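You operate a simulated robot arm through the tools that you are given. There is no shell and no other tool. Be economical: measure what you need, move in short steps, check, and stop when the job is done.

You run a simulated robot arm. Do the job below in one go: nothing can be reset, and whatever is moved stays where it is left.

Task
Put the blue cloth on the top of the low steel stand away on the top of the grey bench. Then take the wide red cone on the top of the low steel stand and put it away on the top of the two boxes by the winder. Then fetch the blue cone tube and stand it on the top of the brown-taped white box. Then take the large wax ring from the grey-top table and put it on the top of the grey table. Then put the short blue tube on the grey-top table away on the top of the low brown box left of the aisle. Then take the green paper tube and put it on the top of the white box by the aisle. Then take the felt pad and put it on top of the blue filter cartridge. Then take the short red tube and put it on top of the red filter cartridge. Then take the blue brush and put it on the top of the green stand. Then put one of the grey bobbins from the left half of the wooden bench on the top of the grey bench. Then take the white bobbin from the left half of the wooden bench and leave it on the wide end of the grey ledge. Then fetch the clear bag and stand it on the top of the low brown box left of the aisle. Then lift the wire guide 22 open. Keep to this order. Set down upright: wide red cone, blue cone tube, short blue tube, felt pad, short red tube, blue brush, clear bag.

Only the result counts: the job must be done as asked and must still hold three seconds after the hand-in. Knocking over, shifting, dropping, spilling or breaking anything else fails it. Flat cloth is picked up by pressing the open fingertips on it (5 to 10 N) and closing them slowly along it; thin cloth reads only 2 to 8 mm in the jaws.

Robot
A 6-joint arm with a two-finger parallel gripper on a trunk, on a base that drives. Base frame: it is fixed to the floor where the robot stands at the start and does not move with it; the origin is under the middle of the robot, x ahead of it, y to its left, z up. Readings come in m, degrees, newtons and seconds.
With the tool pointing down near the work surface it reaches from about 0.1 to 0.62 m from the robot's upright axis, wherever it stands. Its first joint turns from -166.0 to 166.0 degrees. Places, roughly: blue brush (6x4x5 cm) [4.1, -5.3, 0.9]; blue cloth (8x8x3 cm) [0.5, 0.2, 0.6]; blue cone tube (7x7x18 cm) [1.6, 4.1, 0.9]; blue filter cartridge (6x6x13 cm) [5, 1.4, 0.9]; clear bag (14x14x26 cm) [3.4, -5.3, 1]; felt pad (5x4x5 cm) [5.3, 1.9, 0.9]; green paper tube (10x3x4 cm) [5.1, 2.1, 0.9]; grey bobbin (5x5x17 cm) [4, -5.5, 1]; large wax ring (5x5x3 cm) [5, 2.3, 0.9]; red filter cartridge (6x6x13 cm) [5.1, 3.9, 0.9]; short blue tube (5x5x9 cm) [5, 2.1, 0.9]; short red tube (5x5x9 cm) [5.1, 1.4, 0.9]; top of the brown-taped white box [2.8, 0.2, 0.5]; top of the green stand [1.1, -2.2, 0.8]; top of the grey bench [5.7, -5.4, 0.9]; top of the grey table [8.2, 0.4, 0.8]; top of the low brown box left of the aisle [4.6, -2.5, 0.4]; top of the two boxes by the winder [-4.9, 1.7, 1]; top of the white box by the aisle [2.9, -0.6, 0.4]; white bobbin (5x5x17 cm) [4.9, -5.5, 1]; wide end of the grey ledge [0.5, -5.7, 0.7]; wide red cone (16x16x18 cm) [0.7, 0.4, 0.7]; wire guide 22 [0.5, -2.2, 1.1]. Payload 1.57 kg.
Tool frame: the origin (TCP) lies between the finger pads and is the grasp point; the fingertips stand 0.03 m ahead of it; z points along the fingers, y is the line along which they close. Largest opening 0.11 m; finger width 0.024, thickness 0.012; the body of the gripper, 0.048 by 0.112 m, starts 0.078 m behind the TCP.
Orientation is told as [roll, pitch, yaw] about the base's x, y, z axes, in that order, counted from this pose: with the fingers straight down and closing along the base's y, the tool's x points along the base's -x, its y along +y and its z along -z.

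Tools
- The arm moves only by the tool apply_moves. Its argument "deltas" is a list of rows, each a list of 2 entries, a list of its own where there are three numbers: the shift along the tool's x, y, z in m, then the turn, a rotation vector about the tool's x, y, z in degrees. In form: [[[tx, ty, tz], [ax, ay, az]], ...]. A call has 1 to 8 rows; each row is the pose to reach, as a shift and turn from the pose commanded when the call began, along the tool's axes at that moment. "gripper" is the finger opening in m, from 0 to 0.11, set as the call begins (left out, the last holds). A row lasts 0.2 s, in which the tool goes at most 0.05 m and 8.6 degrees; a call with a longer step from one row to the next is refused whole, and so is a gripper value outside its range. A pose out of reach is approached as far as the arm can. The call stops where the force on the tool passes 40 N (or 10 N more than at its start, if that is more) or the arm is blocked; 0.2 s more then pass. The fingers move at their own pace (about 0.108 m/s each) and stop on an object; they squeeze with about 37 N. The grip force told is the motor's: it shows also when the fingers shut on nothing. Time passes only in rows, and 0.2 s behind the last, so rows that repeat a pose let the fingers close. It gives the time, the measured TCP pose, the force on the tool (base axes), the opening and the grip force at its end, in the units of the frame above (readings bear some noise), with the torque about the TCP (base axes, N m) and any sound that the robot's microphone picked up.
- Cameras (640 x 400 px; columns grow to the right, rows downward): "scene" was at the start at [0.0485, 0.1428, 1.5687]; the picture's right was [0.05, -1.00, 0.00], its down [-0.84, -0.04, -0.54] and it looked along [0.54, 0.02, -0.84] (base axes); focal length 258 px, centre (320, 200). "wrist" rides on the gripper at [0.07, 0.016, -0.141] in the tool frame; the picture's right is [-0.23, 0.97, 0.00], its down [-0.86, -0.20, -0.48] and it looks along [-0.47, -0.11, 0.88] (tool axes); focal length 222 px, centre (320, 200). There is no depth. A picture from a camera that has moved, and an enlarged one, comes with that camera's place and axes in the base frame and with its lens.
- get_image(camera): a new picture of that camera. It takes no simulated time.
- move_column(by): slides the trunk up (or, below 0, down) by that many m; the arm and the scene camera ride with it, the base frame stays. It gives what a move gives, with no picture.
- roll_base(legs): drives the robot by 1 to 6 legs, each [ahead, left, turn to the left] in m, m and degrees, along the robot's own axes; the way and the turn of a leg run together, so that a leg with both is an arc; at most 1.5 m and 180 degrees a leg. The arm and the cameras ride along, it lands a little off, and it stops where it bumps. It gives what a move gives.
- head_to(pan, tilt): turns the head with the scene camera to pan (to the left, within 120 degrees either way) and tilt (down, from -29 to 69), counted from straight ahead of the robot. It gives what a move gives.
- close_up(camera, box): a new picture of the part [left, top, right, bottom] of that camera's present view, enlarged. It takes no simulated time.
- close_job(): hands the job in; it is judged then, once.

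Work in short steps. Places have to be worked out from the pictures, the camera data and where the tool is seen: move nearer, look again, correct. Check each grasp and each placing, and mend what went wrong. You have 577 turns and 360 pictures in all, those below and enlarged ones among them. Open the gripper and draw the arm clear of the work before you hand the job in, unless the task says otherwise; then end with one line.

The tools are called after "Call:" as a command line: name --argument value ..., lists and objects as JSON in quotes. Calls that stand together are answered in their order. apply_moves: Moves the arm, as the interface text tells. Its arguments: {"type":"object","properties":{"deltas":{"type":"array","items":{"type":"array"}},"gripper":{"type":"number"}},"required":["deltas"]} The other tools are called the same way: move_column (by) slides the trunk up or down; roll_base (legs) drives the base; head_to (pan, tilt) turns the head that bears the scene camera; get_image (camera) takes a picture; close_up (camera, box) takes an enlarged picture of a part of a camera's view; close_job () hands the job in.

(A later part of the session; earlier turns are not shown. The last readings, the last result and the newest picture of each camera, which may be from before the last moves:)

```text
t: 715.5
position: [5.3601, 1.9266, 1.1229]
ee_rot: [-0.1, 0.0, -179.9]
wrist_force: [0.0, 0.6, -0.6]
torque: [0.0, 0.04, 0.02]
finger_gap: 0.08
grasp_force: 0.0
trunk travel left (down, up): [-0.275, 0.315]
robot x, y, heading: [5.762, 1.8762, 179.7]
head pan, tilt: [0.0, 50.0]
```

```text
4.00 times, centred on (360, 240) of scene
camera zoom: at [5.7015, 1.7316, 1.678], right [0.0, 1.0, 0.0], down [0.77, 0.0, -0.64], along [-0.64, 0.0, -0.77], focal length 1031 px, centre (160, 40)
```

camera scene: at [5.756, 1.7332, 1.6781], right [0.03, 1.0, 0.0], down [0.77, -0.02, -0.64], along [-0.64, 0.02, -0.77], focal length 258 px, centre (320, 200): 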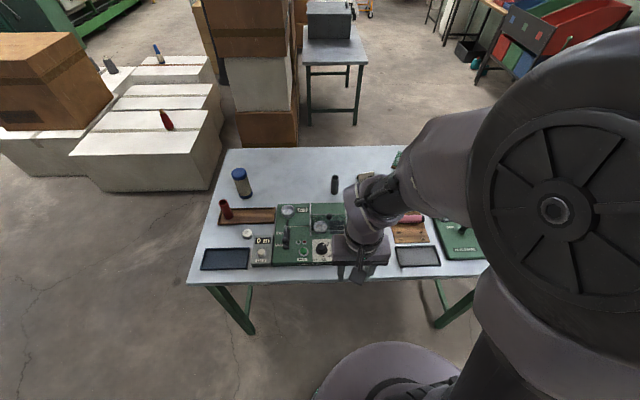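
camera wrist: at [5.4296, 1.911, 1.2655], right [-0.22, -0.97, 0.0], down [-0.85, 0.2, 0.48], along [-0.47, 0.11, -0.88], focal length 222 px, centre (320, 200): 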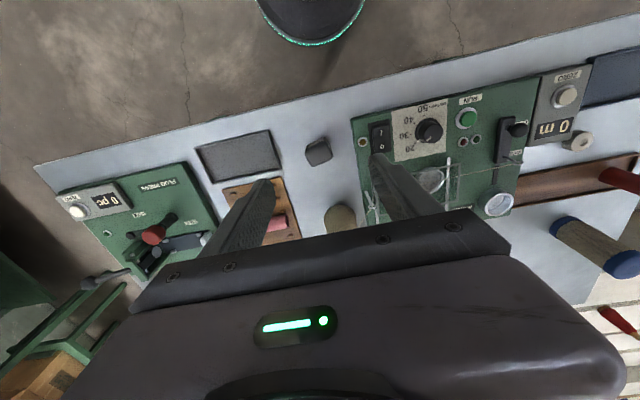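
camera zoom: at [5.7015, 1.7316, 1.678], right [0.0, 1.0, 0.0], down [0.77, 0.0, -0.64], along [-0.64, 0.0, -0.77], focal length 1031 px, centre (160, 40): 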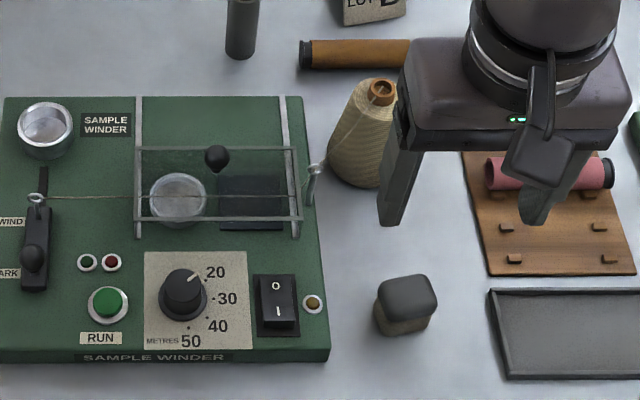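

The felt pad is at (5.324, 1.935), turned ~12°, with dark top. I align and go down around it.

Call:
apply_moves --deltas '[[[-0.018, -0.004, 0.02], [0, 0, -6]], [[-0.036, -0.0085, 0.06], [0, 0, -12]], [[-0.036, -0.0085, 0.1], [0, 0, -12]], [[-0.036, -0.0085, 0.14], [0, 0, -12]], [[-0.036, -0.0085, 0.165], [0, 0, -12]], [[-0.036, -0.0085, 0.165], [0, 0, -12]]]' --gripper 0.07

Call:
close_up --camera "wrist" --box '[200, 80, 440, 230]'

Call:
close_up --camera "scene" --box '[280, 190, 440, 290]'

```text
t: 716.9
position: [5.3214, 1.9356, 0.9578]
ee_rot: [-0.1, -0.1, -167.8]
wrist_force: [0.2, 0.1, 0.0]
torque: [0.02, -0.03, 0.0]
finger_gap: 0.0698
grasp_force: 0.1
trunk travel left (down, up): [-0.275, 0.315]
robot x, y, heading: [5.76, 1.8735, 180.0]
head pan, tilt: [0.0, 50.0]
```

```text
2.67 times, centred on (320, 155) of wrist
camera zoom: at [5.3935, 1.9354, 1.1003], right [-0.02, -1.0, 0.0], down [-0.88, 0.01, 0.48], along [-0.48, 0.01, -0.88], focal length 592 px, centre (320, 320)
```

zoom: 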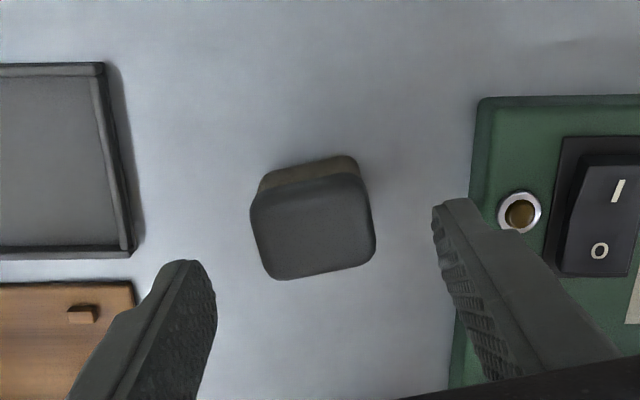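

```text
4.00 times, centred on (360, 240) of scene
camera zoom: at [5.701, 1.732, 1.678], right [0.0, 1.0, 0.0], down [0.77, 0.0, -0.64], along [-0.64, 0.0, -0.77], focal length 1031 px, centre (160, 40)
```

zoom: 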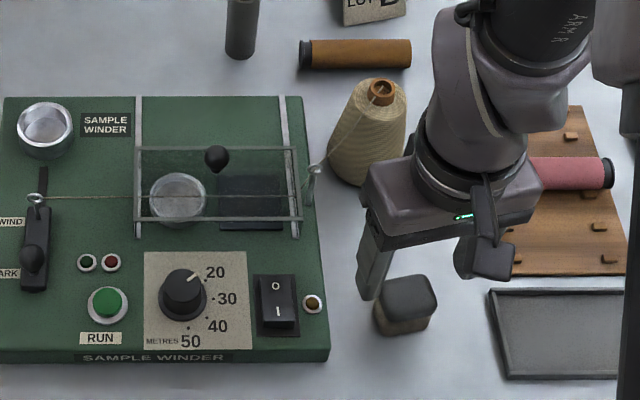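

Aligned. Narrow to 58 mm and descend, then close.

Call:
apply_moves --deltas '[[[0, -0.002, 0.02], [0, 0, 0]], [[0, -0.002, 0.045], [0, 0, 0]], [[0, -0.002, 0.065], [0, 0, 0]], [[0, -0.002, 0.07], [0, 0, 0]], [[0, -0.002, 0.07], [0, 0, 0]]]' --gripper 0.06

Call:
apply_moves --deltas '[[[0, 0, 0], [0, 0, 0]], [[0, 0, 0], [0, 0, 0]], [[0, 0, 0], [0, 0, 0]], [[0, 0, 0], [0, 0, 0]]]' --gripper 0.0

Call:
close_up --camera "wrist" --box '[200, 80, 440, 230]'

```text
t: 718.1
position: [5.3209, 1.936, 0.8874]
ee_rot: [0.0, 0.0, -167.8]
wrist_force: [-0.7, 0.8, -1.2]
torque: [-0.01, 0.0, -0.01]
finger_gap: 0.0602
grasp_force: 0.1
trunk travel left (down, up): [-0.275, 0.315]
robot x, y, heading: [5.7597, 1.8733, 179.8]
head pan, tilt: [0.0, 50.0]
```

```text
t: 719.1
position: [5.3206, 1.9371, 0.8862]
ee_rot: [0.0, -0.1, -167.8]
wrist_force: [-0.6, 0.5, 0.2]
torque: [0.0, 0.03, -0.06]
finger_gap: 0.0431
grasp_force: 36.9
trunk travel left (down, up): [-0.275, 0.315]
robot x, y, heading: [5.7611, 1.8711, 179.8]
head pan, tilt: [0.0, 50.0]
```

```text
2.67 times, centred on (320, 155) of wrist
camera zoom: at [5.3924, 1.9358, 1.0298], right [-0.02, -1.0, 0.0], down [-0.88, 0.01, 0.48], along [-0.48, 0.01, -0.88], focal length 592 px, centre (320, 320)
```

zoom: 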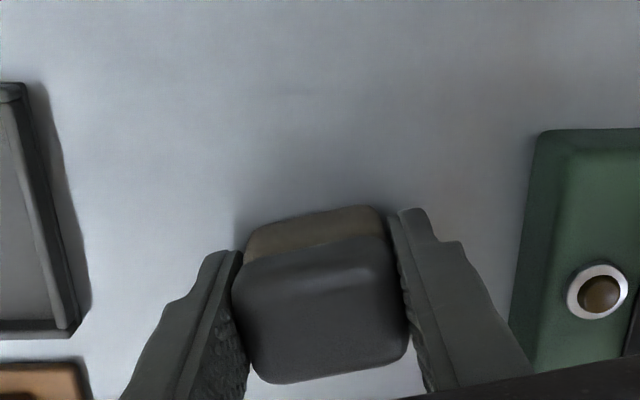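

Gripped (43 mm). Lift, tuck, and drive round to the south end for the blue filter cartridge.

Call:
apply_moves --deltas '[[[0, 0, -0.006], [0, 0, 0]], [[0, 0, -0.02], [0, 0, 0]], [[0, 0, -0.045], [0, 0, 0]], [[0, 0, -0.08], [0, 0, 0]], [[0, 0, -0.12], [0, 0, 0]], [[0, 0, -0.16], [0, 0, 0]], [[0, 0, -0.2], [0, 0, 0]], [[0, 0, -0.24], [0, 0, 0]]]'

Call:
apply_moves --deltas '[[[0.02, 0.02, 0], [0, 0, 4]], [[0.04, 0.04, 0], [0, 0, 8]], [[0.07, 0.06, 0], [0, 0, 12]], [[0.1, 0.085, 0], [0, 0, 12]], [[0.12, 0.1, 0], [0, 0, 12]]]'

Call:
roll_base --legs '[[-0.05, 0.5, 0], [0, 0.48, 0], [0, 0, -90]]'

```text
t: 720.9
position: [5.3245, 1.9352, 1.1263]
ee_rot: [-0.2, -0.1, -167.9]
wrist_force: [0.1, 0.3, -0.4]
torque: [0.01, -0.01, -0.03]
finger_gap: 0.0433
grasp_force: 36.7
trunk travel left (down, up): [-0.275, 0.315]
robot x, y, heading: [5.762, 1.8732, 179.9]
head pan, tilt: [0.0, 50.0]
```

```text
t: 722.1
position: [5.4631, 1.8651, 1.1291]
ee_rot: [0.0, -0.1, -180.0]
wrist_force: [0.1, -0.1, -1.5]
torque: [0.05, 0.0, 0.0]
finger_gap: 0.043
grasp_force: 36.8
trunk travel left (down, up): [-0.275, 0.315]
robot x, y, heading: [5.7588, 1.8705, 179.9]
head pan, tilt: [0.0, 50.0]
```

```text
t: 731.3
position: [5.7969, 1.1821, 1.1284]
ee_rot: [0.0, -0.1, 89.5]
wrist_force: [0.3, -0.4, -0.6]
torque: [0.0, 0.0, -0.01]
finger_gap: 0.043
grasp_force: 36.3
trunk travel left (down, up): [-0.275, 0.315]
robot x, y, heading: [5.803, 0.884, 88.9]
head pan, tilt: [0.0, 50.0]
```

Call:
roll_base --legs '[[0, 0.75, 1.1]]'

Call:
get_image --camera "scene"

Call:
get_image --camera "wrist"

```text
t: 735.4
position: [5.0424, 1.1887, 1.127]
ee_rot: [-0.1, -0.1, 90.2]
wrist_force: [-1.0, 0.4, 0.3]
torque: [0.0, 0.02, 0.01]
finger_gap: 0.0431
grasp_force: 36.6
trunk travel left (down, up): [-0.275, 0.315]
robot x, y, heading: [5.0503, 0.8933, 90.2]
head pan, tilt: [0.0, 50.0]
```

```text
215 pictures are left
camera scene: at [4.9097, 0.9493, 1.678], right [1.0, 0.0, 0.0], down [0.0, -0.77, -0.64], along [0.0, 0.64, -0.77], focal length 258 px, centre (320, 200)
```

scene: 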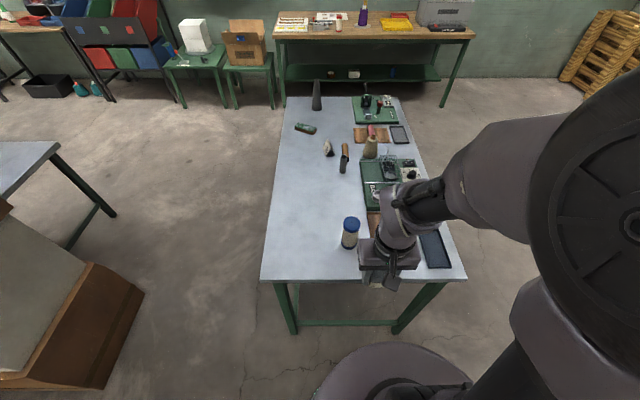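

```text
214 pictures are left
camera wrist: at [5.0264, 1.1203, 1.2702], right [-0.97, 0.22, 0.0], down [0.2, 0.85, 0.48], along [0.11, 0.47, -0.88], focal length 222 px, centre (320, 200)
```

wrist: 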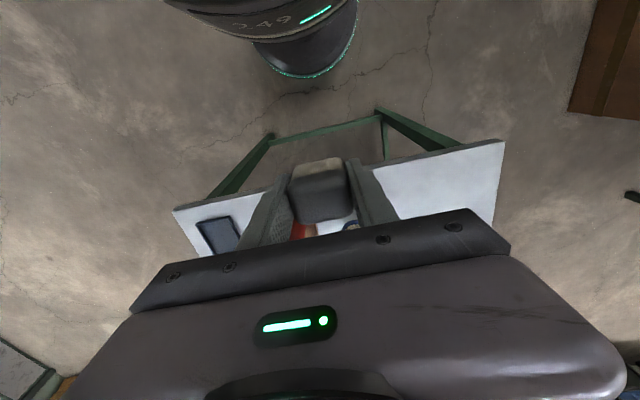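

Call:
apply_moves --deltas '[[[-0.04, 0.005, 0], [0, 0, 0]], [[-0.08, 0.01, 0], [0, 0, 0]], [[-0.12, 0.015, 0], [0, 0, 0]], [[-0.16, 0.02, 0], [0, 0, 0]], [[-0.16, 0.02, 0], [0, 0, 0]]]'

Call:
close_up --camera "scene" --box '[310, 190, 410, 270]'

Call:
close_up --camera "wrist" --box '[200, 80, 440, 230]'

```text
t: 736.6
position: [5.0221, 1.3494, 1.1301]
ee_rot: [0.0, -0.1, 90.2]
wrist_force: [0.1, -0.2, -0.7]
torque: [-0.01, 0.01, -0.02]
finger_gap: 0.0432
grasp_force: 37.0
trunk travel left (down, up): [-0.275, 0.315]
robot x, y, heading: [5.0502, 0.8925, 89.9]
head pan, tilt: [0.0, 50.0]
```

```text
5.00 times, centred on (360, 230) of scene
camera zoom: at [4.9103, 0.9486, 1.6781], right [1.0, 0.0, 0.0], down [0.0, -0.77, -0.64], along [0.0, 0.64, -0.77], focal length 1289 px, centre (120, 50)
```

zoom: 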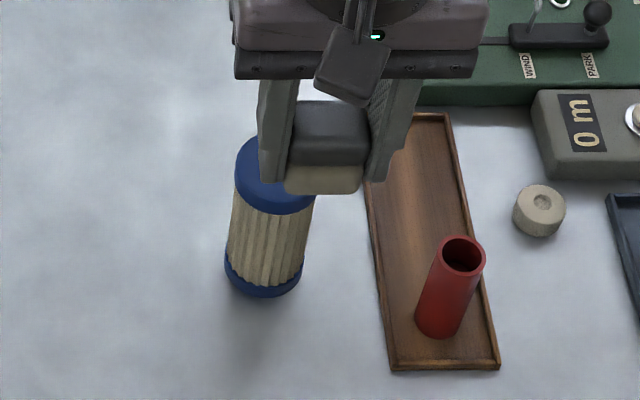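

```text
2.67 times, centred on (320, 155) of wrist
camera zoom: at [5.0052, 1.2792, 1.2726], right [-0.97, 0.22, 0.0], down [0.2, 0.85, 0.48], along [0.11, 0.47, -0.88], focal length 592 px, centre (320, 320)
```

zoom: 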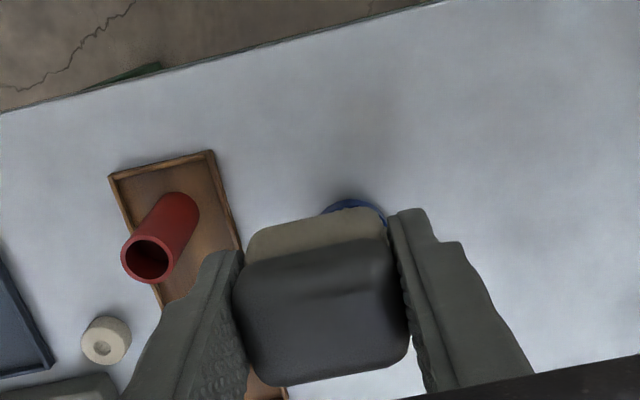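

The cartridge axis is at about (5.014, 1.430), top ≈ 0.98. I move the pad over it and check from the scene camera.

Call:
apply_moves --deltas '[[[-0.03, 0.003, 0], [0, 0, 0]], [[-0.06, 0.006, 0.01], [0, 0, 0]], [[-0.08, 0.008, 0.03], [0, 0, 0]], [[-0.08, 0.008, 0.06], [0, 0, 0]], [[-0.08, 0.008, 0.08], [0, 0, 0]], [[-0.08, 0.008, 0.08], [0, 0, 0]]]'

Call:
close_up --camera "scene" --box '[310, 190, 410, 270]'

Call:
close_up --camera "wrist" --box '[200, 80, 440, 230]'

```text
t: 738.0
position: [5.0138, 1.4307, 1.0497]
ee_rot: [0.0, -0.2, 90.2]
wrist_force: [-0.6, 0.8, 0.3]
torque: [0.0, 0.02, -0.01]
finger_gap: 0.0428
grasp_force: 37.1
trunk travel left (down, up): [-0.275, 0.315]
robot x, y, heading: [5.0473, 0.8892, 89.8]
head pan, tilt: [0.0, 50.0]
```

```text
5.00 times, centred on (360, 230) of scene
camera zoom: at [4.9102, 0.9491, 1.678], right [1.0, 0.0, 0.0], down [0.0, -0.77, -0.64], along [0.0, 0.64, -0.77], focal length 1289 px, centre (120, 50)
```

zoom: 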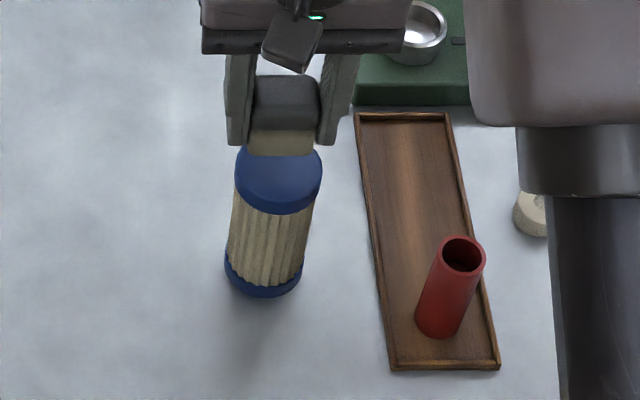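

```text
2.67 times, centred on (320, 155) of wrist
camera zoom: at [4.9973, 1.3619, 1.192], right [-0.97, 0.22, 0.0], down [0.2, 0.85, 0.48], along [0.11, 0.47, -0.88], focal length 592 px, centre (320, 320)
```

zoom: 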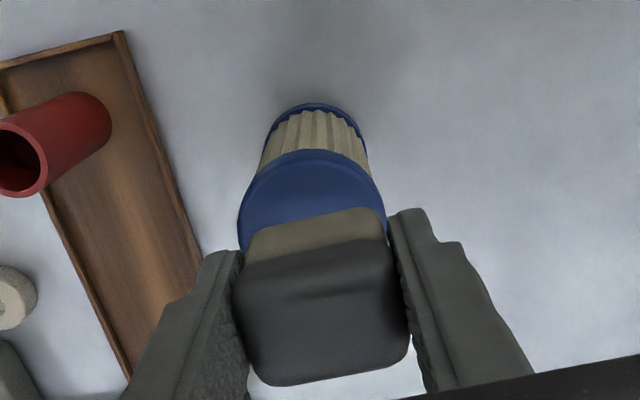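

Aligned within a couple of mm. I lower gently.

Call:
apply_moves --deltas '[[[0, -0.001, 0.01], [0, 0, 0]], [[0, -0.001, 0.018], [0, 0, 0]], [[0, -0.001, 0.022], [0, 0, 0]], [[0, -0.001, 0.025], [0, 0, 0]], [[0, -0.001, 0.025], [0, 0, 0]]]'

Call:
apply_moves --deltas '[[[0, 0, 0.002], [0, 0, 0]], [[0, 0, 0.004], [0, 0, 0]], [[0, 0, 0.006], [0, 0, 0]], [[0, 0, 0.006], [0, 0, 0]]]'

```text
t: 739.2
position: [5.0158, 1.4311, 1.0234]
ee_rot: [0.0, -0.1, 90.2]
wrist_force: [-0.8, 0.2, 0.0]
torque: [0.01, 0.02, -0.02]
finger_gap: 0.043
grasp_force: 37.2
trunk travel left (down, up): [-0.275, 0.315]
robot x, y, heading: [5.0518, 0.8935, 89.9]
head pan, tilt: [0.0, 50.0]
```

```text
t: 740.2
position: [5.0146, 1.4306, 1.0182]
ee_rot: [0.0, -0.1, 90.2]
wrist_force: [0.1, -0.2, -0.2]
torque: [0.01, 0.01, 0.03]
finger_gap: 0.0432
grasp_force: 36.8
trunk travel left (down, up): [-0.275, 0.315]
robot x, y, heading: [5.0535, 0.8943, 90.1]
head pan, tilt: [0.0, 50.0]
```

Call:
apply_moves --deltas '[[[0, 0, 0.002], [0, 0, 0]], [[0, 0, 0.004], [0, 0, 0]], [[0, 0, 0.006], [0, 0, 0]], [[0, 0, 0.006], [0, 0, 0]]]'

```text
t: 741.2
position: [5.0146, 1.4291, 1.0129]
ee_rot: [0.0, -0.4, 90.3]
wrist_force: [-3.2, 2.9, 28.9]
torque: [-0.07, -0.01, -0.02]
finger_gap: 0.0432
grasp_force: 36.8
trunk travel left (down, up): [-0.275, 0.315]
robot x, y, heading: [5.0521, 0.8894, 89.9]
head pan, tilt: [0.0, 50.0]
```

Contact (29 N). I ease off to near zero, open slowly and rise straight.

Call:
apply_moves --deltas '[[[0, 0, -0.002], [0, 0, 0]], [[0, 0, -0.0025], [0, 0, 0]]]'

Call:
apply_moves --deltas '[[[0, 0, 0], [0, 0, 0]], [[0, 0, 0], [0, 0, 0]], [[0, 0, 0], [0, 0, 0]]]' --gripper 0.06

Call:
apply_moves --deltas '[[[0, 0, -0.01], [0, 0, 0]], [[0, 0, -0.03], [0, 0, 0]], [[0, 0, -0.06], [0, 0, 0]], [[0, 0, -0.1], [0, 0, 0]], [[0, 0, -0.13], [0, 0, 0]]]'

Call:
close_up --camera "scene" --box '[310, 190, 410, 270]'

Call:
close_up --camera "wrist" --box '[200, 60, 440, 230]'

```text
t: 741.8
position: [5.0159, 1.4281, 1.0122]
ee_rot: [0.0, 0.0, 90.2]
wrist_force: [0.3, 1.8, 12.2]
torque: [0.0, 0.03, -0.03]
finger_gap: 0.043
grasp_force: 36.6
trunk travel left (down, up): [-0.275, 0.315]
robot x, y, heading: [5.0494, 0.8949, 90.0]
head pan, tilt: [0.0, 50.0]
```

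```text
t: 742.6
position: [5.0153, 1.4306, 1.013]
ee_rot: [0.0, -0.1, 90.2]
wrist_force: [0.3, 0.2, 0.0]
torque: [0.03, -0.01, 0.02]
finger_gap: 0.0602
grasp_force: 0.0
trunk travel left (down, up): [-0.275, 0.315]
robot x, y, heading: [5.0505, 0.8936, 89.9]
head pan, tilt: [0.0, 50.0]
```

```text
t: 743.8
position: [5.0159, 1.4274, 1.1455]
ee_rot: [-0.1, -0.1, 90.2]
wrist_force: [-1.1, -0.8, 0.1]
torque: [0.03, 0.03, -0.02]
finger_gap: 0.0601
grasp_force: 0.0
trunk travel left (down, up): [-0.275, 0.315]
robot x, y, heading: [5.0505, 0.8934, 89.9]
head pan, tilt: [0.0, 50.0]
```

```text
5.00 times, centred on (360, 230) of scene
camera zoom: at [4.9102, 0.9489, 1.678], right [1.0, 0.0, 0.0], down [0.0, -0.77, -0.64], along [0.0, 0.64, -0.77], focal length 1289 px, centre (120, 50)
```

zoom: 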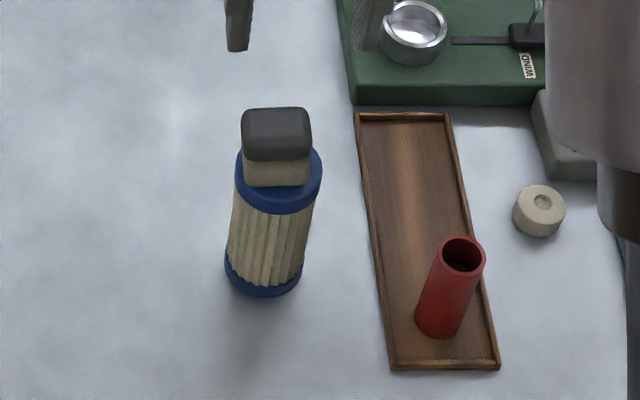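

```text
2.35 times, centred on (320, 145) of wrist
camera zoom: at [4.9994, 1.3588, 1.2872], right [-0.97, 0.22, 0.0], down [0.2, 0.85, 0.48], along [0.11, 0.47, -0.88], focal length 523 px, centre (320, 329)
```

zoom: 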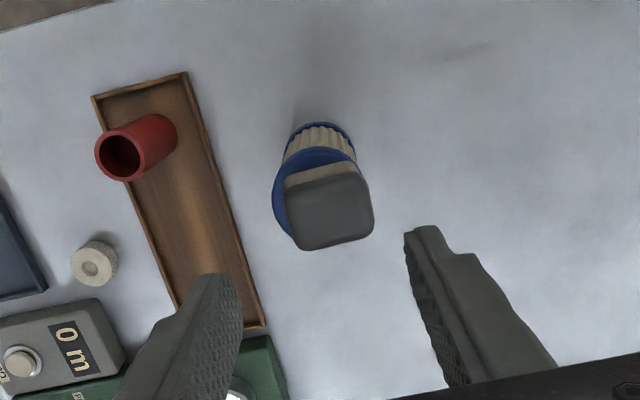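

The felt pad sits upright on the blue cartridge. Now the short red tube at (5.132, 1.381): move over and descend.

Call:
apply_moves --deltas '[[[0.015, -0.04, 0], [0, 0, 0]], [[0.03, -0.08, 0], [0, 0, 0]], [[0.046, -0.116, 0], [0, 0, 0]], [[0.046, -0.116, 0.04], [0, 0, 0]], [[0.046, -0.116, 0.08], [0, 0, 0]], [[0.046, -0.116, 0.12], [0, 0, 0]], [[0.046, -0.116, 0.15], [0, 0, 0]], [[0.046, -0.116, 0.15], [0, 0, 0]]]' --gripper 0.06

Call:
close_up --camera "wrist" --box '[200, 60, 440, 230]'

Call:
close_up --camera "scene" --box '[310, 190, 410, 270]'

```text
t: 745.6
position: [5.133, 1.3845, 0.9948]
ee_rot: [0.0, 0.0, 90.2]
wrist_force: [-0.2, 0.3, 0.5]
torque: [-0.01, 0.0, 0.0]
finger_gap: 0.0602
grasp_force: 0.0
trunk travel left (down, up): [-0.275, 0.315]
robot x, y, heading: [5.0488, 0.8939, 89.9]
head pan, tilt: [0.0, 50.0]
```

```text
2.35 times, centred on (320, 145) of wrist
camera zoom: at [5.1154, 1.3157, 1.1364], right [-0.97, 0.22, 0.0], down [0.2, 0.85, 0.48], along [0.11, 0.47, -0.88], focal length 523 px, centre (320, 329)
```

zoom: 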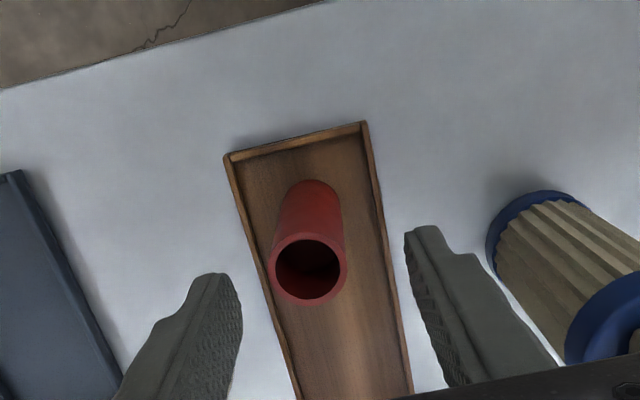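

```text
5.00 times, centred on (360, 230) of scene
camera zoom: at [4.9101, 0.9491, 1.678], right [1.0, 0.0, 0.0], down [0.0, -0.77, -0.64], along [0.0, 0.64, -0.77], focal length 1289 px, centre (120, 50)
```

zoom: 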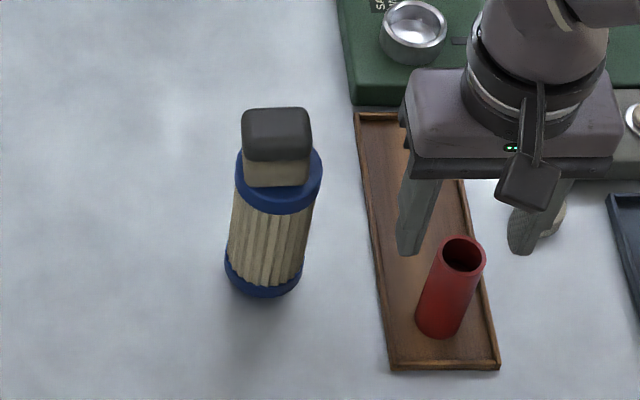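

Call:
apply_moves --deltas '[[[-0.002, -0.002, 0.03], [0, 0, 0]], [[-0.002, -0.002, 0.06], [0, 0, 0]], [[-0.002, -0.002, 0.08], [0, 0, 0]], [[-0.002, -0.002, 0.08], [0, 0, 0]]]'

Call:
apply_moves --deltas '[[[0, 0, 0], [0, 0, 0]], [[0, 0, 0], [0, 0, 0]], [[0, 0, 0], [0, 0, 0]], [[0, 0, 0], [0, 0, 0]]]' --gripper 0.0

Call:
apply_moves --deltas '[[[0, 0, -0.006], [0, 0, 0]], [[0, 0, -0.02], [0, 0, 0]], [[0, 0, -0.045], [0, 0, 0]], [[0, 0, -0.08], [0, 0, 0]], [[0, 0, -0.12], [0, 0, 0]], [[0, 0, -0.16], [0, 0, 0]], [[0, 0, -0.2], [0, 0, 0]], [[0, 0, -0.23], [0, 0, 0]]]'

Call:
get_image --camera "wrist"

```text
t: 746.6
position: [5.1332, 1.3873, 0.9127]
ee_rot: [0.0, -0.1, 90.1]
wrist_force: [0.8, 0.5, 0.3]
torque: [-0.01, 0.0, 0.0]
finger_gap: 0.06
grasp_force: 0.1
trunk travel left (down, up): [-0.275, 0.315]
robot x, y, heading: [5.0504, 0.8884, 89.9]
head pan, tilt: [0.0, 50.0]
```

```text
t: 747.6
position: [5.1328, 1.3878, 0.9119]
ee_rot: [0.0, -0.1, 90.2]
wrist_force: [1.0, -0.1, -0.3]
torque: [0.01, -0.02, -0.02]
finger_gap: 0.0304
grasp_force: 37.0
trunk travel left (down, up): [-0.275, 0.315]
robot x, y, heading: [5.0517, 0.8913, 90.0]
head pan, tilt: [0.0, 50.0]
```

```text
t: 749.4
position: [5.1342, 1.3861, 1.1438]
ee_rot: [0.1, -0.1, 90.3]
wrist_force: [-0.2, 0.5, -0.7]
torque: [0.01, -0.01, 0.01]
finger_gap: 0.0305
grasp_force: 37.0
trunk travel left (down, up): [-0.275, 0.315]
robot x, y, heading: [5.0492, 0.8946, 89.9]
head pan, tilt: [0.0, 50.0]
```

```text
205 pictures are left
camera wrist: at [5.1176, 1.3164, 1.2854], right [-0.97, 0.22, 0.0], down [0.2, 0.85, 0.48], along [0.11, 0.47, -0.88], focal length 222 px, centre (320, 200)
```

wrist: 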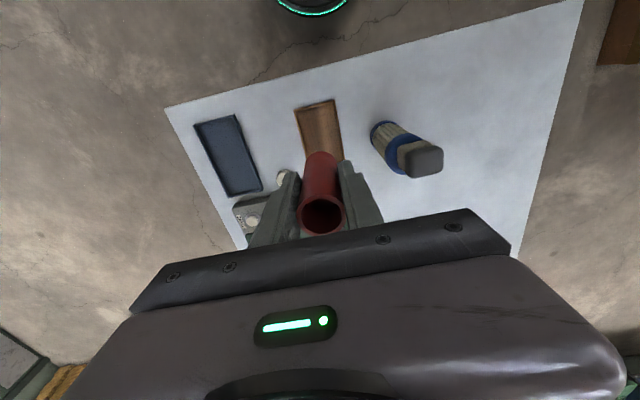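

Held. Tuck and drive round the east side to the north bench for the red filter cartridge.

Call:
apply_moves --deltas '[[[0.04, 0.017, 0], [0, 0, 0]], [[0.08, 0.034, 0], [0, 0, 0]], [[0.12, 0.051, 0], [0, 0, 0]], [[0.16, 0.068, 0], [0, 0, 0]], [[0.196, 0.084, 0], [0, 0, 0]]]'

Call:
roll_base --legs '[[0, -0.78, 0], [1.1, 0, 0], [1.05, 0, 0]]'

Call:
head_to --pan 20 --tilt 35

Call:
get_image --camera "scene"

```text
t: 750.6
position: [5.0513, 1.1874, 1.1439]
ee_rot: [-0.1, -0.2, 90.1]
wrist_force: [-0.4, 0.4, -0.6]
torque: [0.06, -0.01, 0.06]
finger_gap: 0.0305
grasp_force: 37.4
trunk travel left (down, up): [-0.275, 0.315]
robot x, y, heading: [5.0488, 0.8917, 89.7]
head pan, tilt: [0.0, 50.0]
```

```text
t: 765.0
position: [5.834, 3.3414, 1.1437]
ee_rot: [-0.1, -0.1, 90.1]
wrist_force: [0.6, 0.1, -1.5]
torque: [-0.01, 0.02, 0.0]
finger_gap: 0.0306
grasp_force: 36.8
trunk travel left (down, up): [-0.275, 0.315]
robot x, y, heading: [5.8323, 3.0452, 89.7]
head pan, tilt: [0.0, 50.0]
```

```text
t: 765.8
position: [5.8344, 3.3406, 1.1435]
ee_rot: [0.0, 0.0, 90.1]
wrist_force: [-0.5, 0.5, -0.5]
torque: [0.01, 0.01, 0.02]
finger_gap: 0.0303
grasp_force: 37.1
trunk travel left (down, up): [-0.275, 0.315]
robot x, y, heading: [5.8331, 3.0461, 89.7]
head pan, tilt: [20.0, 35.0]
```

```text
204 pictures are left
camera scene: at [5.6621, 3.1067, 1.6997], right [0.94, 0.34, 0.0], down [0.19, -0.54, -0.82], along [-0.27, 0.77, -0.57], focal length 258 px, centre (320, 200)
```

scene: 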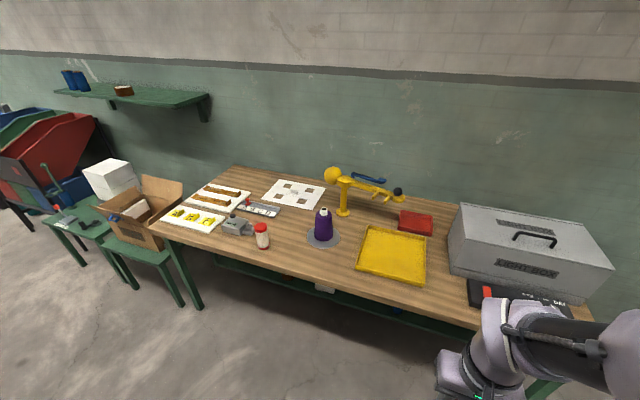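

Red cartridge at about (5.12, 3.83). I roll in front of it.

Call:
roll_base --legs '[[0.1, 0.7, 0.3], [0.17, 0, 0]]'

Call:
head_to --pan 0 --tilt 50

Call:
get_image --camera "scene"

Call:
close_up --camera "scene" --box '[310, 180, 430, 270]'

```text
t: 770.8
position: [5.1321, 3.6166, 1.1438]
ee_rot: [0.0, 0.0, 90.4]
wrist_force: [0.0, 0.1, 0.2]
torque: [-0.03, 0.0, -0.04]
finger_gap: 0.0305
grasp_force: 37.4
trunk travel left (down, up): [-0.275, 0.315]
robot x, y, heading: [5.1343, 3.3185, 89.7]
head pan, tilt: [20.0, 35.0]
```

```text
t: 771.6
position: [5.1327, 3.6152, 1.144]
ee_rot: [-0.1, 0.0, 90.4]
wrist_force: [0.1, 0.1, 0.0]
torque: [-0.01, -0.01, 0.02]
finger_gap: 0.0304
grasp_force: 36.9
trunk travel left (down, up): [-0.275, 0.315]
robot x, y, heading: [5.1331, 3.3191, 90.2]
head pan, tilt: [0.0, 50.0]
```

```text
203 pictures are left
camera scene: at [4.9908, 3.3749, 1.678], right [1.0, 0.0, 0.0], down [0.0, -0.77, -0.64], along [0.0, 0.64, -0.77], focal length 258 px, centre (320, 200)
```

scene: 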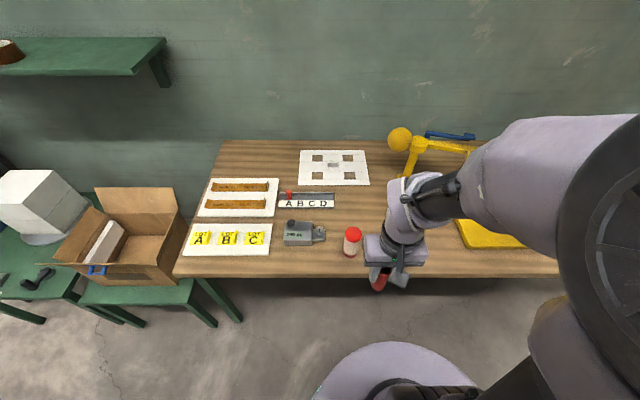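

```text
4.44 times, centred on (370, 225) of scene
camera zoom: at [4.9908, 3.3749, 1.678], right [1.0, 0.0, 0.0], down [0.0, -0.77, -0.64], along [0.0, 0.64, -0.77], focal length 1145 px, centre (98, 89)
```

zoom: 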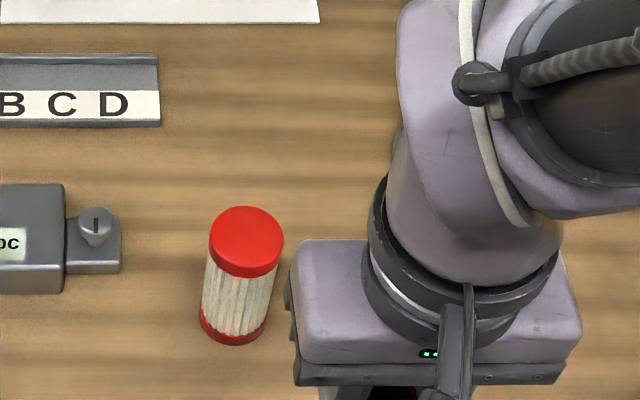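

Call:
apply_moves --deltas '[[[-0.04, 0.01, 0], [0, 0, 0]], [[-0.08, 0.02, 0], [0, 0, 0]], [[-0.12, 0.026, 0], [0, 0, 0]], [[-0.134, 0.026, 0], [0, 0, 0]], [[-0.134, 0.026, 0], [0, 0, 0]]]'

Call:
close_up --camera "wrist" --box '[200, 60, 440, 230]'

Call:
close_up --camera "scene" --box '[310, 180, 430, 270]'

```text
t: 772.8
position: [5.1027, 3.7492, 1.1448]
ee_rot: [0.0, -0.1, 90.4]
wrist_force: [-0.2, -0.5, -0.1]
torque: [0.03, -0.02, -0.02]
finger_gap: 0.0304
grasp_force: 37.1
trunk travel left (down, up): [-0.275, 0.315]
robot x, y, heading: [5.131, 3.3144, 90.0]
head pan, tilt: [0.0, 50.0]
```

```text
2.35 times, centred on (320, 145) of wrist
camera zoom: at [5.0866, 3.6798, 1.2878], right [-0.98, 0.22, 0.0], down [0.19, 0.86, 0.48], along [0.11, 0.47, -0.88], focal length 523 px, centre (320, 329)
```

zoom: 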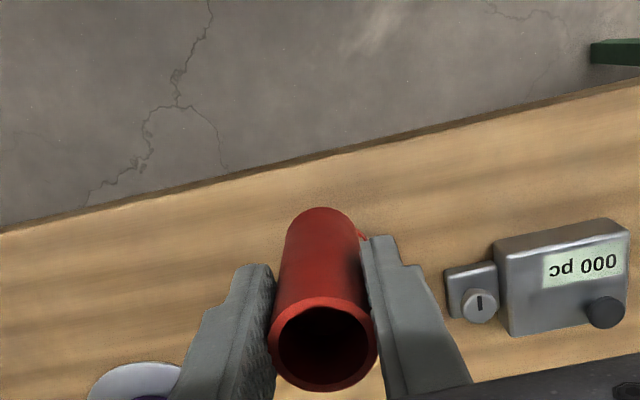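

```text
4.44 times, centred on (370, 225) of scene
camera zoom: at [4.9908, 3.3749, 1.678], right [1.0, 0.0, 0.0], down [0.0, -0.77, -0.64], along [0.0, 0.64, -0.77], focal length 1145 px, centre (98, 89)
```

zoom: 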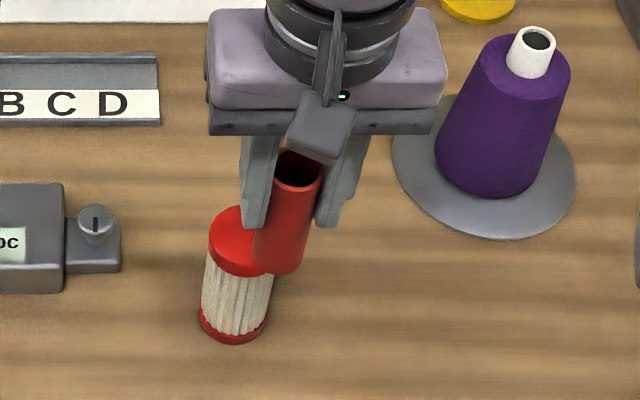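

I approach the predicted axis (5.105, 3.852) with the tube bottom just above the cartridge top, then check alignment visually.

Call:
apply_moves --deltas '[[[-0.04, -0.001, 0], [0, 0, 0]], [[-0.08, -0.002, 0], [0, 0, 0]], [[-0.103, -0.002, 0.03], [0, 0, 0]], [[-0.103, -0.002, 0.07], [0, 0, 0]], [[-0.103, -0.002, 0.1], [0, 0, 0]], [[-0.103, -0.002, 0.12], [0, 0, 0]], [[-0.103, -0.002, 0.12], [0, 0, 0]]]'

Call:
close_up --camera "scene" --box '[310, 180, 430, 270]'

Call:
close_up --camera "wrist" --box '[200, 60, 440, 230]'

```text
t: 774.4
position: [5.1049, 3.8525, 1.0237]
ee_rot: [0.1, -0.2, 90.5]
wrist_force: [0.8, -0.1, 0.0]
torque: [0.02, 0.01, -0.02]
finger_gap: 0.0305
grasp_force: 37.2
trunk travel left (down, up): [-0.275, 0.315]
robot x, y, heading: [5.1329, 3.3173, 89.9]
head pan, tilt: [0.0, 50.0]
```

```text
4.44 times, centred on (370, 225) of scene
camera zoom: at [4.9908, 3.3747, 1.678], right [1.0, 0.0, 0.0], down [0.0, -0.77, -0.64], along [0.0, 0.64, -0.77], focal length 1145 px, centre (98, 89)
```

zoom: 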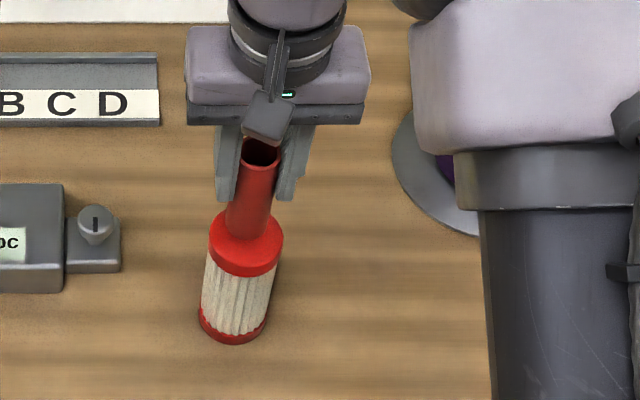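

```text
2.35 times, centred on (320, 145) of wrist
camera zoom: at [5.0882, 3.7821, 1.1661], right [-0.98, 0.22, 0.0], down [0.19, 0.86, 0.48], along [0.11, 0.47, -0.88], focal length 523 px, centre (320, 329)
```

zoom: 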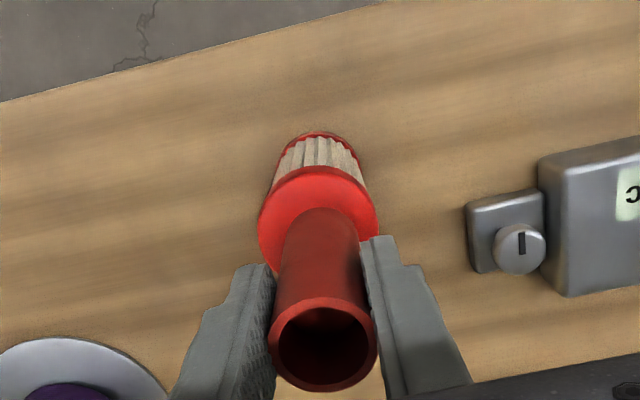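

Alignment is good in both views. I descend slowly.

Call:
apply_moves --deltas '[[[0, 0, 0.008], [0, 0, 0]], [[0, 0, 0.016], [0, 0, 0]], [[0, 0, 0.022], [0, 0, 0]], [[0, 0, 0.026], [0, 0, 0]], [[0, 0, 0.026], [0, 0, 0]]]'

Call:
close_up --camera "scene" --box '[330, 200, 410, 260]'

```text
t: 775.6
position: [5.1055, 3.8511, 1.0014]
ee_rot: [-0.1, -0.2, 90.4]
wrist_force: [0.6, 3.1, 29.5]
torque: [0.05, -0.18, 0.02]
finger_gap: 0.0305
grasp_force: 37.1
trunk travel left (down, up): [-0.275, 0.315]
robot x, y, heading: [5.1281, 3.3147, 89.7]
head pan, tilt: [0.0, 50.0]
```

```text
6.67 times, centred on (370, 230) of scene
camera zoom: at [4.991, 3.3721, 1.6783], right [1.0, 0.0, 0.0], down [0.0, -0.76, -0.64], along [0.0, 0.64, -0.76], focal length 1718 px, centre (-13, 0)
```

zoom: 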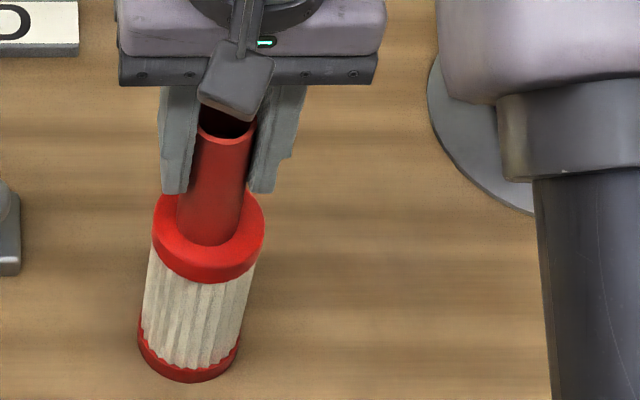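

Contact, centred on the cap. I relieve the force, open and rise.

Call:
apply_moves --deltas '[[[0, 0, -0.002], [0, 0, 0]], [[0, 0, -0.0028], [0, 0, 0]]]'

Call:
apply_moves --deltas '[[[0, 0, 0], [0, 0, 0]], [[0, 0, 0], [0, 0, 0]], [[0, 0, 0], [0, 0, 0]]]' --gripper 0.05

Call:
apply_moves --deltas '[[[0, 0, -0.01], [0, 0, 0]], [[0, 0, -0.03], [0, 0, 0]], [[0, 0, -0.06], [0, 0, 0]], [[0, 0, -0.1], [0, 0, 0]], [[0, 0, -0.14], [0, 0, 0]], [[0, 0, -0.16], [0, 0, 0]]]'

Call:
close_up --camera "scene" --box '[330, 200, 410, 260]'

Call:
close_up --camera "wrist" --box '[200, 60, 440, 230]'

```text
t: 776.2
position: [5.1057, 3.8523, 1.0014]
ee_rot: [0.1, 0.0, 90.4]
wrist_force: [-0.5, 1.0, 9.3]
torque: [0.03, -0.03, 0.01]
finger_gap: 0.0305
grasp_force: 37.0
trunk travel left (down, up): [-0.275, 0.315]
robot x, y, heading: [5.1296, 3.3158, 90.0]
head pan, tilt: [0.0, 50.0]
```

```text
t: 777.0
position: [5.1057, 3.8528, 1.0008]
ee_rot: [0.1, -0.1, 90.5]
wrist_force: [-0.9, -0.3, -0.5]
torque: [0.01, -0.02, 0.0]
finger_gap: 0.0499
grasp_force: 0.1
trunk travel left (down, up): [-0.275, 0.315]
robot x, y, heading: [5.133, 3.3177, 89.9]
head pan, tilt: [0.0, 50.0]
```

```text
t: 778.4
position: [5.106, 3.8521, 1.1627]
ee_rot: [0.0, -0.1, 90.4]
wrist_force: [0.3, 0.0, 0.6]
torque: [0.0, 0.01, 0.03]
finger_gap: 0.05
grasp_force: 0.1
trunk travel left (down, up): [-0.275, 0.315]
robot x, y, heading: [5.1268, 3.3187, 90.1]
head pan, tilt: [0.0, 50.0]
```

```text
6.67 times, centred on (370, 230) of scene
camera zoom: at [4.9908, 3.3746, 1.678], right [1.0, 0.0, 0.0], down [0.0, -0.77, -0.64], along [0.0, 0.64, -0.77], focal length 1718 px, centre (-13, 0)
```

zoom: 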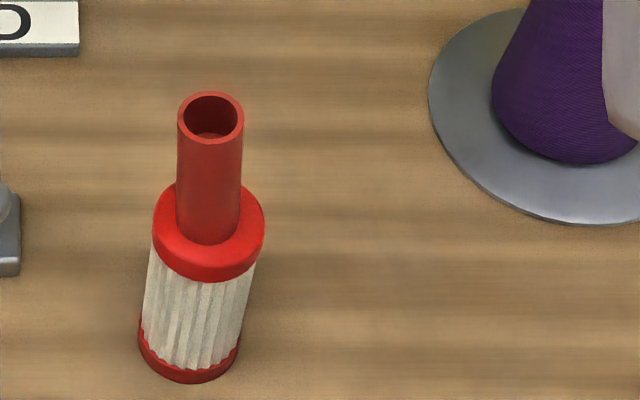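

```text
2.35 times, centred on (320, 145) of wrist
camera zoom: at [5.0895, 3.7827, 1.3052], right [-0.98, 0.22, 0.0], down [0.19, 0.86, 0.48], along [0.11, 0.47, -0.88], focal length 523 px, centre (320, 329)
```

zoom: 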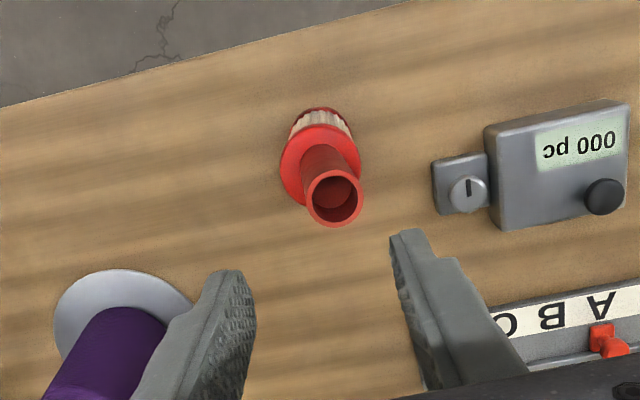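

Red tube placed on the red cartridge. Next the blue brush on the south bench: tuck and drive down the open east corridor.

Call:
apply_moves --deltas '[[[0.04, 0, 0], [0, 0, 0]], [[0.08, 0, 0], [0, 0, 0]], [[0.12, 0, 0], [0, 0, 0]], [[0.16, 0, 0], [0, 0, 0]], [[0.2, 0, 0], [0, 0, 0]], [[0.235, 0, 0], [0, 0, 0]]]'

Call:
roll_base --legs '[[-0.3, 0, 0], [0, -0.75, 0], [-1.0, 0, 0], [-1.0, 0, 0]]'

```text
t: 779.8
position: [5.1081, 3.6168, 1.1597]
ee_rot: [0.0, -0.1, 90.3]
wrist_force: [-0.8, -0.2, -0.5]
torque: [0.03, 0.04, 0.01]
finger_gap: 0.0503
grasp_force: 0.2
trunk travel left (down, up): [-0.275, 0.315]
robot x, y, heading: [5.1303, 3.3189, 90.2]
head pan, tilt: [0.0, 50.0]
```

```text
t: 795.2
position: [5.8577, 1.2875, 1.1612]
ee_rot: [-0.1, -0.1, 90.5]
wrist_force: [0.5, -0.7, -0.8]
torque: [0.02, -0.02, 0.01]
finger_gap: 0.0498
grasp_force: 0.2
trunk travel left (down, up): [-0.275, 0.315]
robot x, y, heading: [5.8834, 0.9864, 90.2]
head pan, tilt: [0.0, 50.0]
```

Call:
roll_base --legs '[[-1.4, 0, 0], [-1.4, 0, 0], [0, 0, 180]]'

Call:
head_to --pan -15 --tilt 25

Call:
get_image --camera "scene"

```text
t: 816.2
position: [5.9527, -2.1324, 1.1604]
ee_rot: [0.0, -0.1, -90.4]
wrist_force: [0.3, -0.5, -0.1]
torque: [0.01, -0.02, 0.0]
finger_gap: 0.0499
grasp_force: 0.0
trunk travel left (down, up): [-0.275, 0.315]
robot x, y, heading: [5.9324, -1.8377, -90.9]
head pan, tilt: [0.0, 50.0]
```

```text
t: 817.0
position: [5.9523, -2.1341, 1.1608]
ee_rot: [-0.1, -0.1, -90.4]
wrist_force: [-0.3, -0.3, 0.1]
torque: [0.01, -0.01, -0.02]
finger_gap: 0.0502
grasp_force: 0.0
trunk travel left (down, up): [-0.275, 0.315]
robot x, y, heading: [5.9343, -1.8371, -91.3]
head pan, tilt: [-15.0, 25.0]
```

```text
194 pictures are left
camera scene: at [6.0467, -1.9054, 1.7154], right [-0.96, 0.27, 0.0], down [0.12, 0.41, -0.91], along [-0.25, -0.87, -0.42], focal length 258 px, centre (320, 200)
```

scene: 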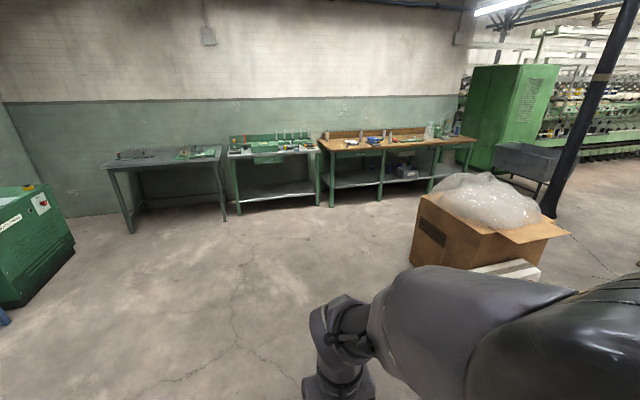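

Call:
roll_base --legs '[[1.25, 0, 1.2], [1.2, 0, 0], [0, -0.9, 0], [0, -0.9, 0]]'

Call:
head_to --pan 0 --tilt 40

Call:
get_image --camera "scene"

```text
t: 837.6
position: [4.1924, -4.5794, 1.1609]
ee_rot: [0.0, -0.1, -90.6]
wrist_force: [0.1, 0.8, -0.3]
torque: [-0.03, 0.0, 0.01]
finger_gap: 0.0504
grasp_force: 0.0
trunk travel left (down, up): [-0.275, 0.315]
robot x, y, heading: [4.1742, -4.2773, -90.7]
head pan, tilt: [-15.0, 25.0]
```

```text
t: 838.4
position: [4.1929, -4.58, 1.1616]
ee_rot: [-0.1, -0.1, -90.6]
wrist_force: [0.6, -0.2, -0.4]
torque: [0.0, 0.01, 0.01]
finger_gap: 0.0502
grasp_force: 0.0
trunk travel left (down, up): [-0.275, 0.315]
robot x, y, heading: [4.1731, -4.2833, -90.9]
head pan, tilt: [0.0, 40.0]
```

```text
193 pictures are left
camera scene: at [4.3119, -4.3486, 1.6922], right [-1.0, 0.02, 0.0], down [0.01, 0.64, -0.77], along [-0.01, -0.77, -0.64], focal length 258 px, centre (320, 200)
```

scene: 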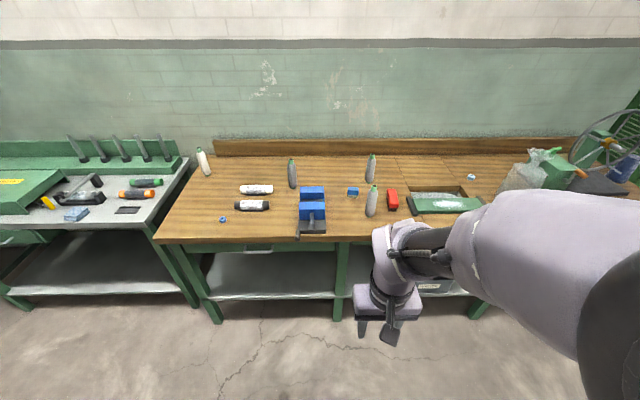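

Call:
close_up --camera "scene" --box '[190, 130, 430, 250]'

```text
2.67 times, centred on (310, 190) of scene
camera zoom: at [4.3119, -4.3486, 1.6922], right [-1.0, 0.02, 0.0], down [0.01, 0.64, -0.77], along [-0.01, -0.77, -0.64], focal length 687 px, centre (347, 227)
```

zoom: 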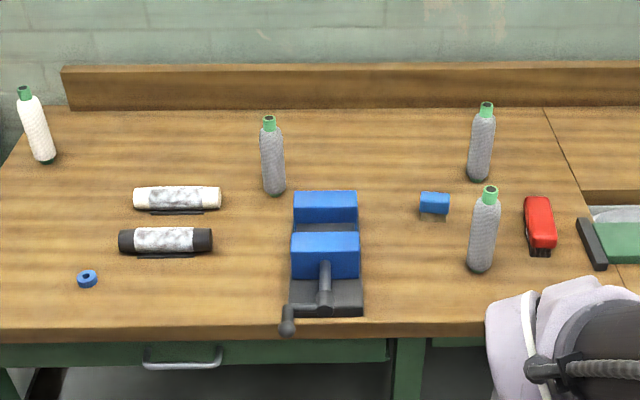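

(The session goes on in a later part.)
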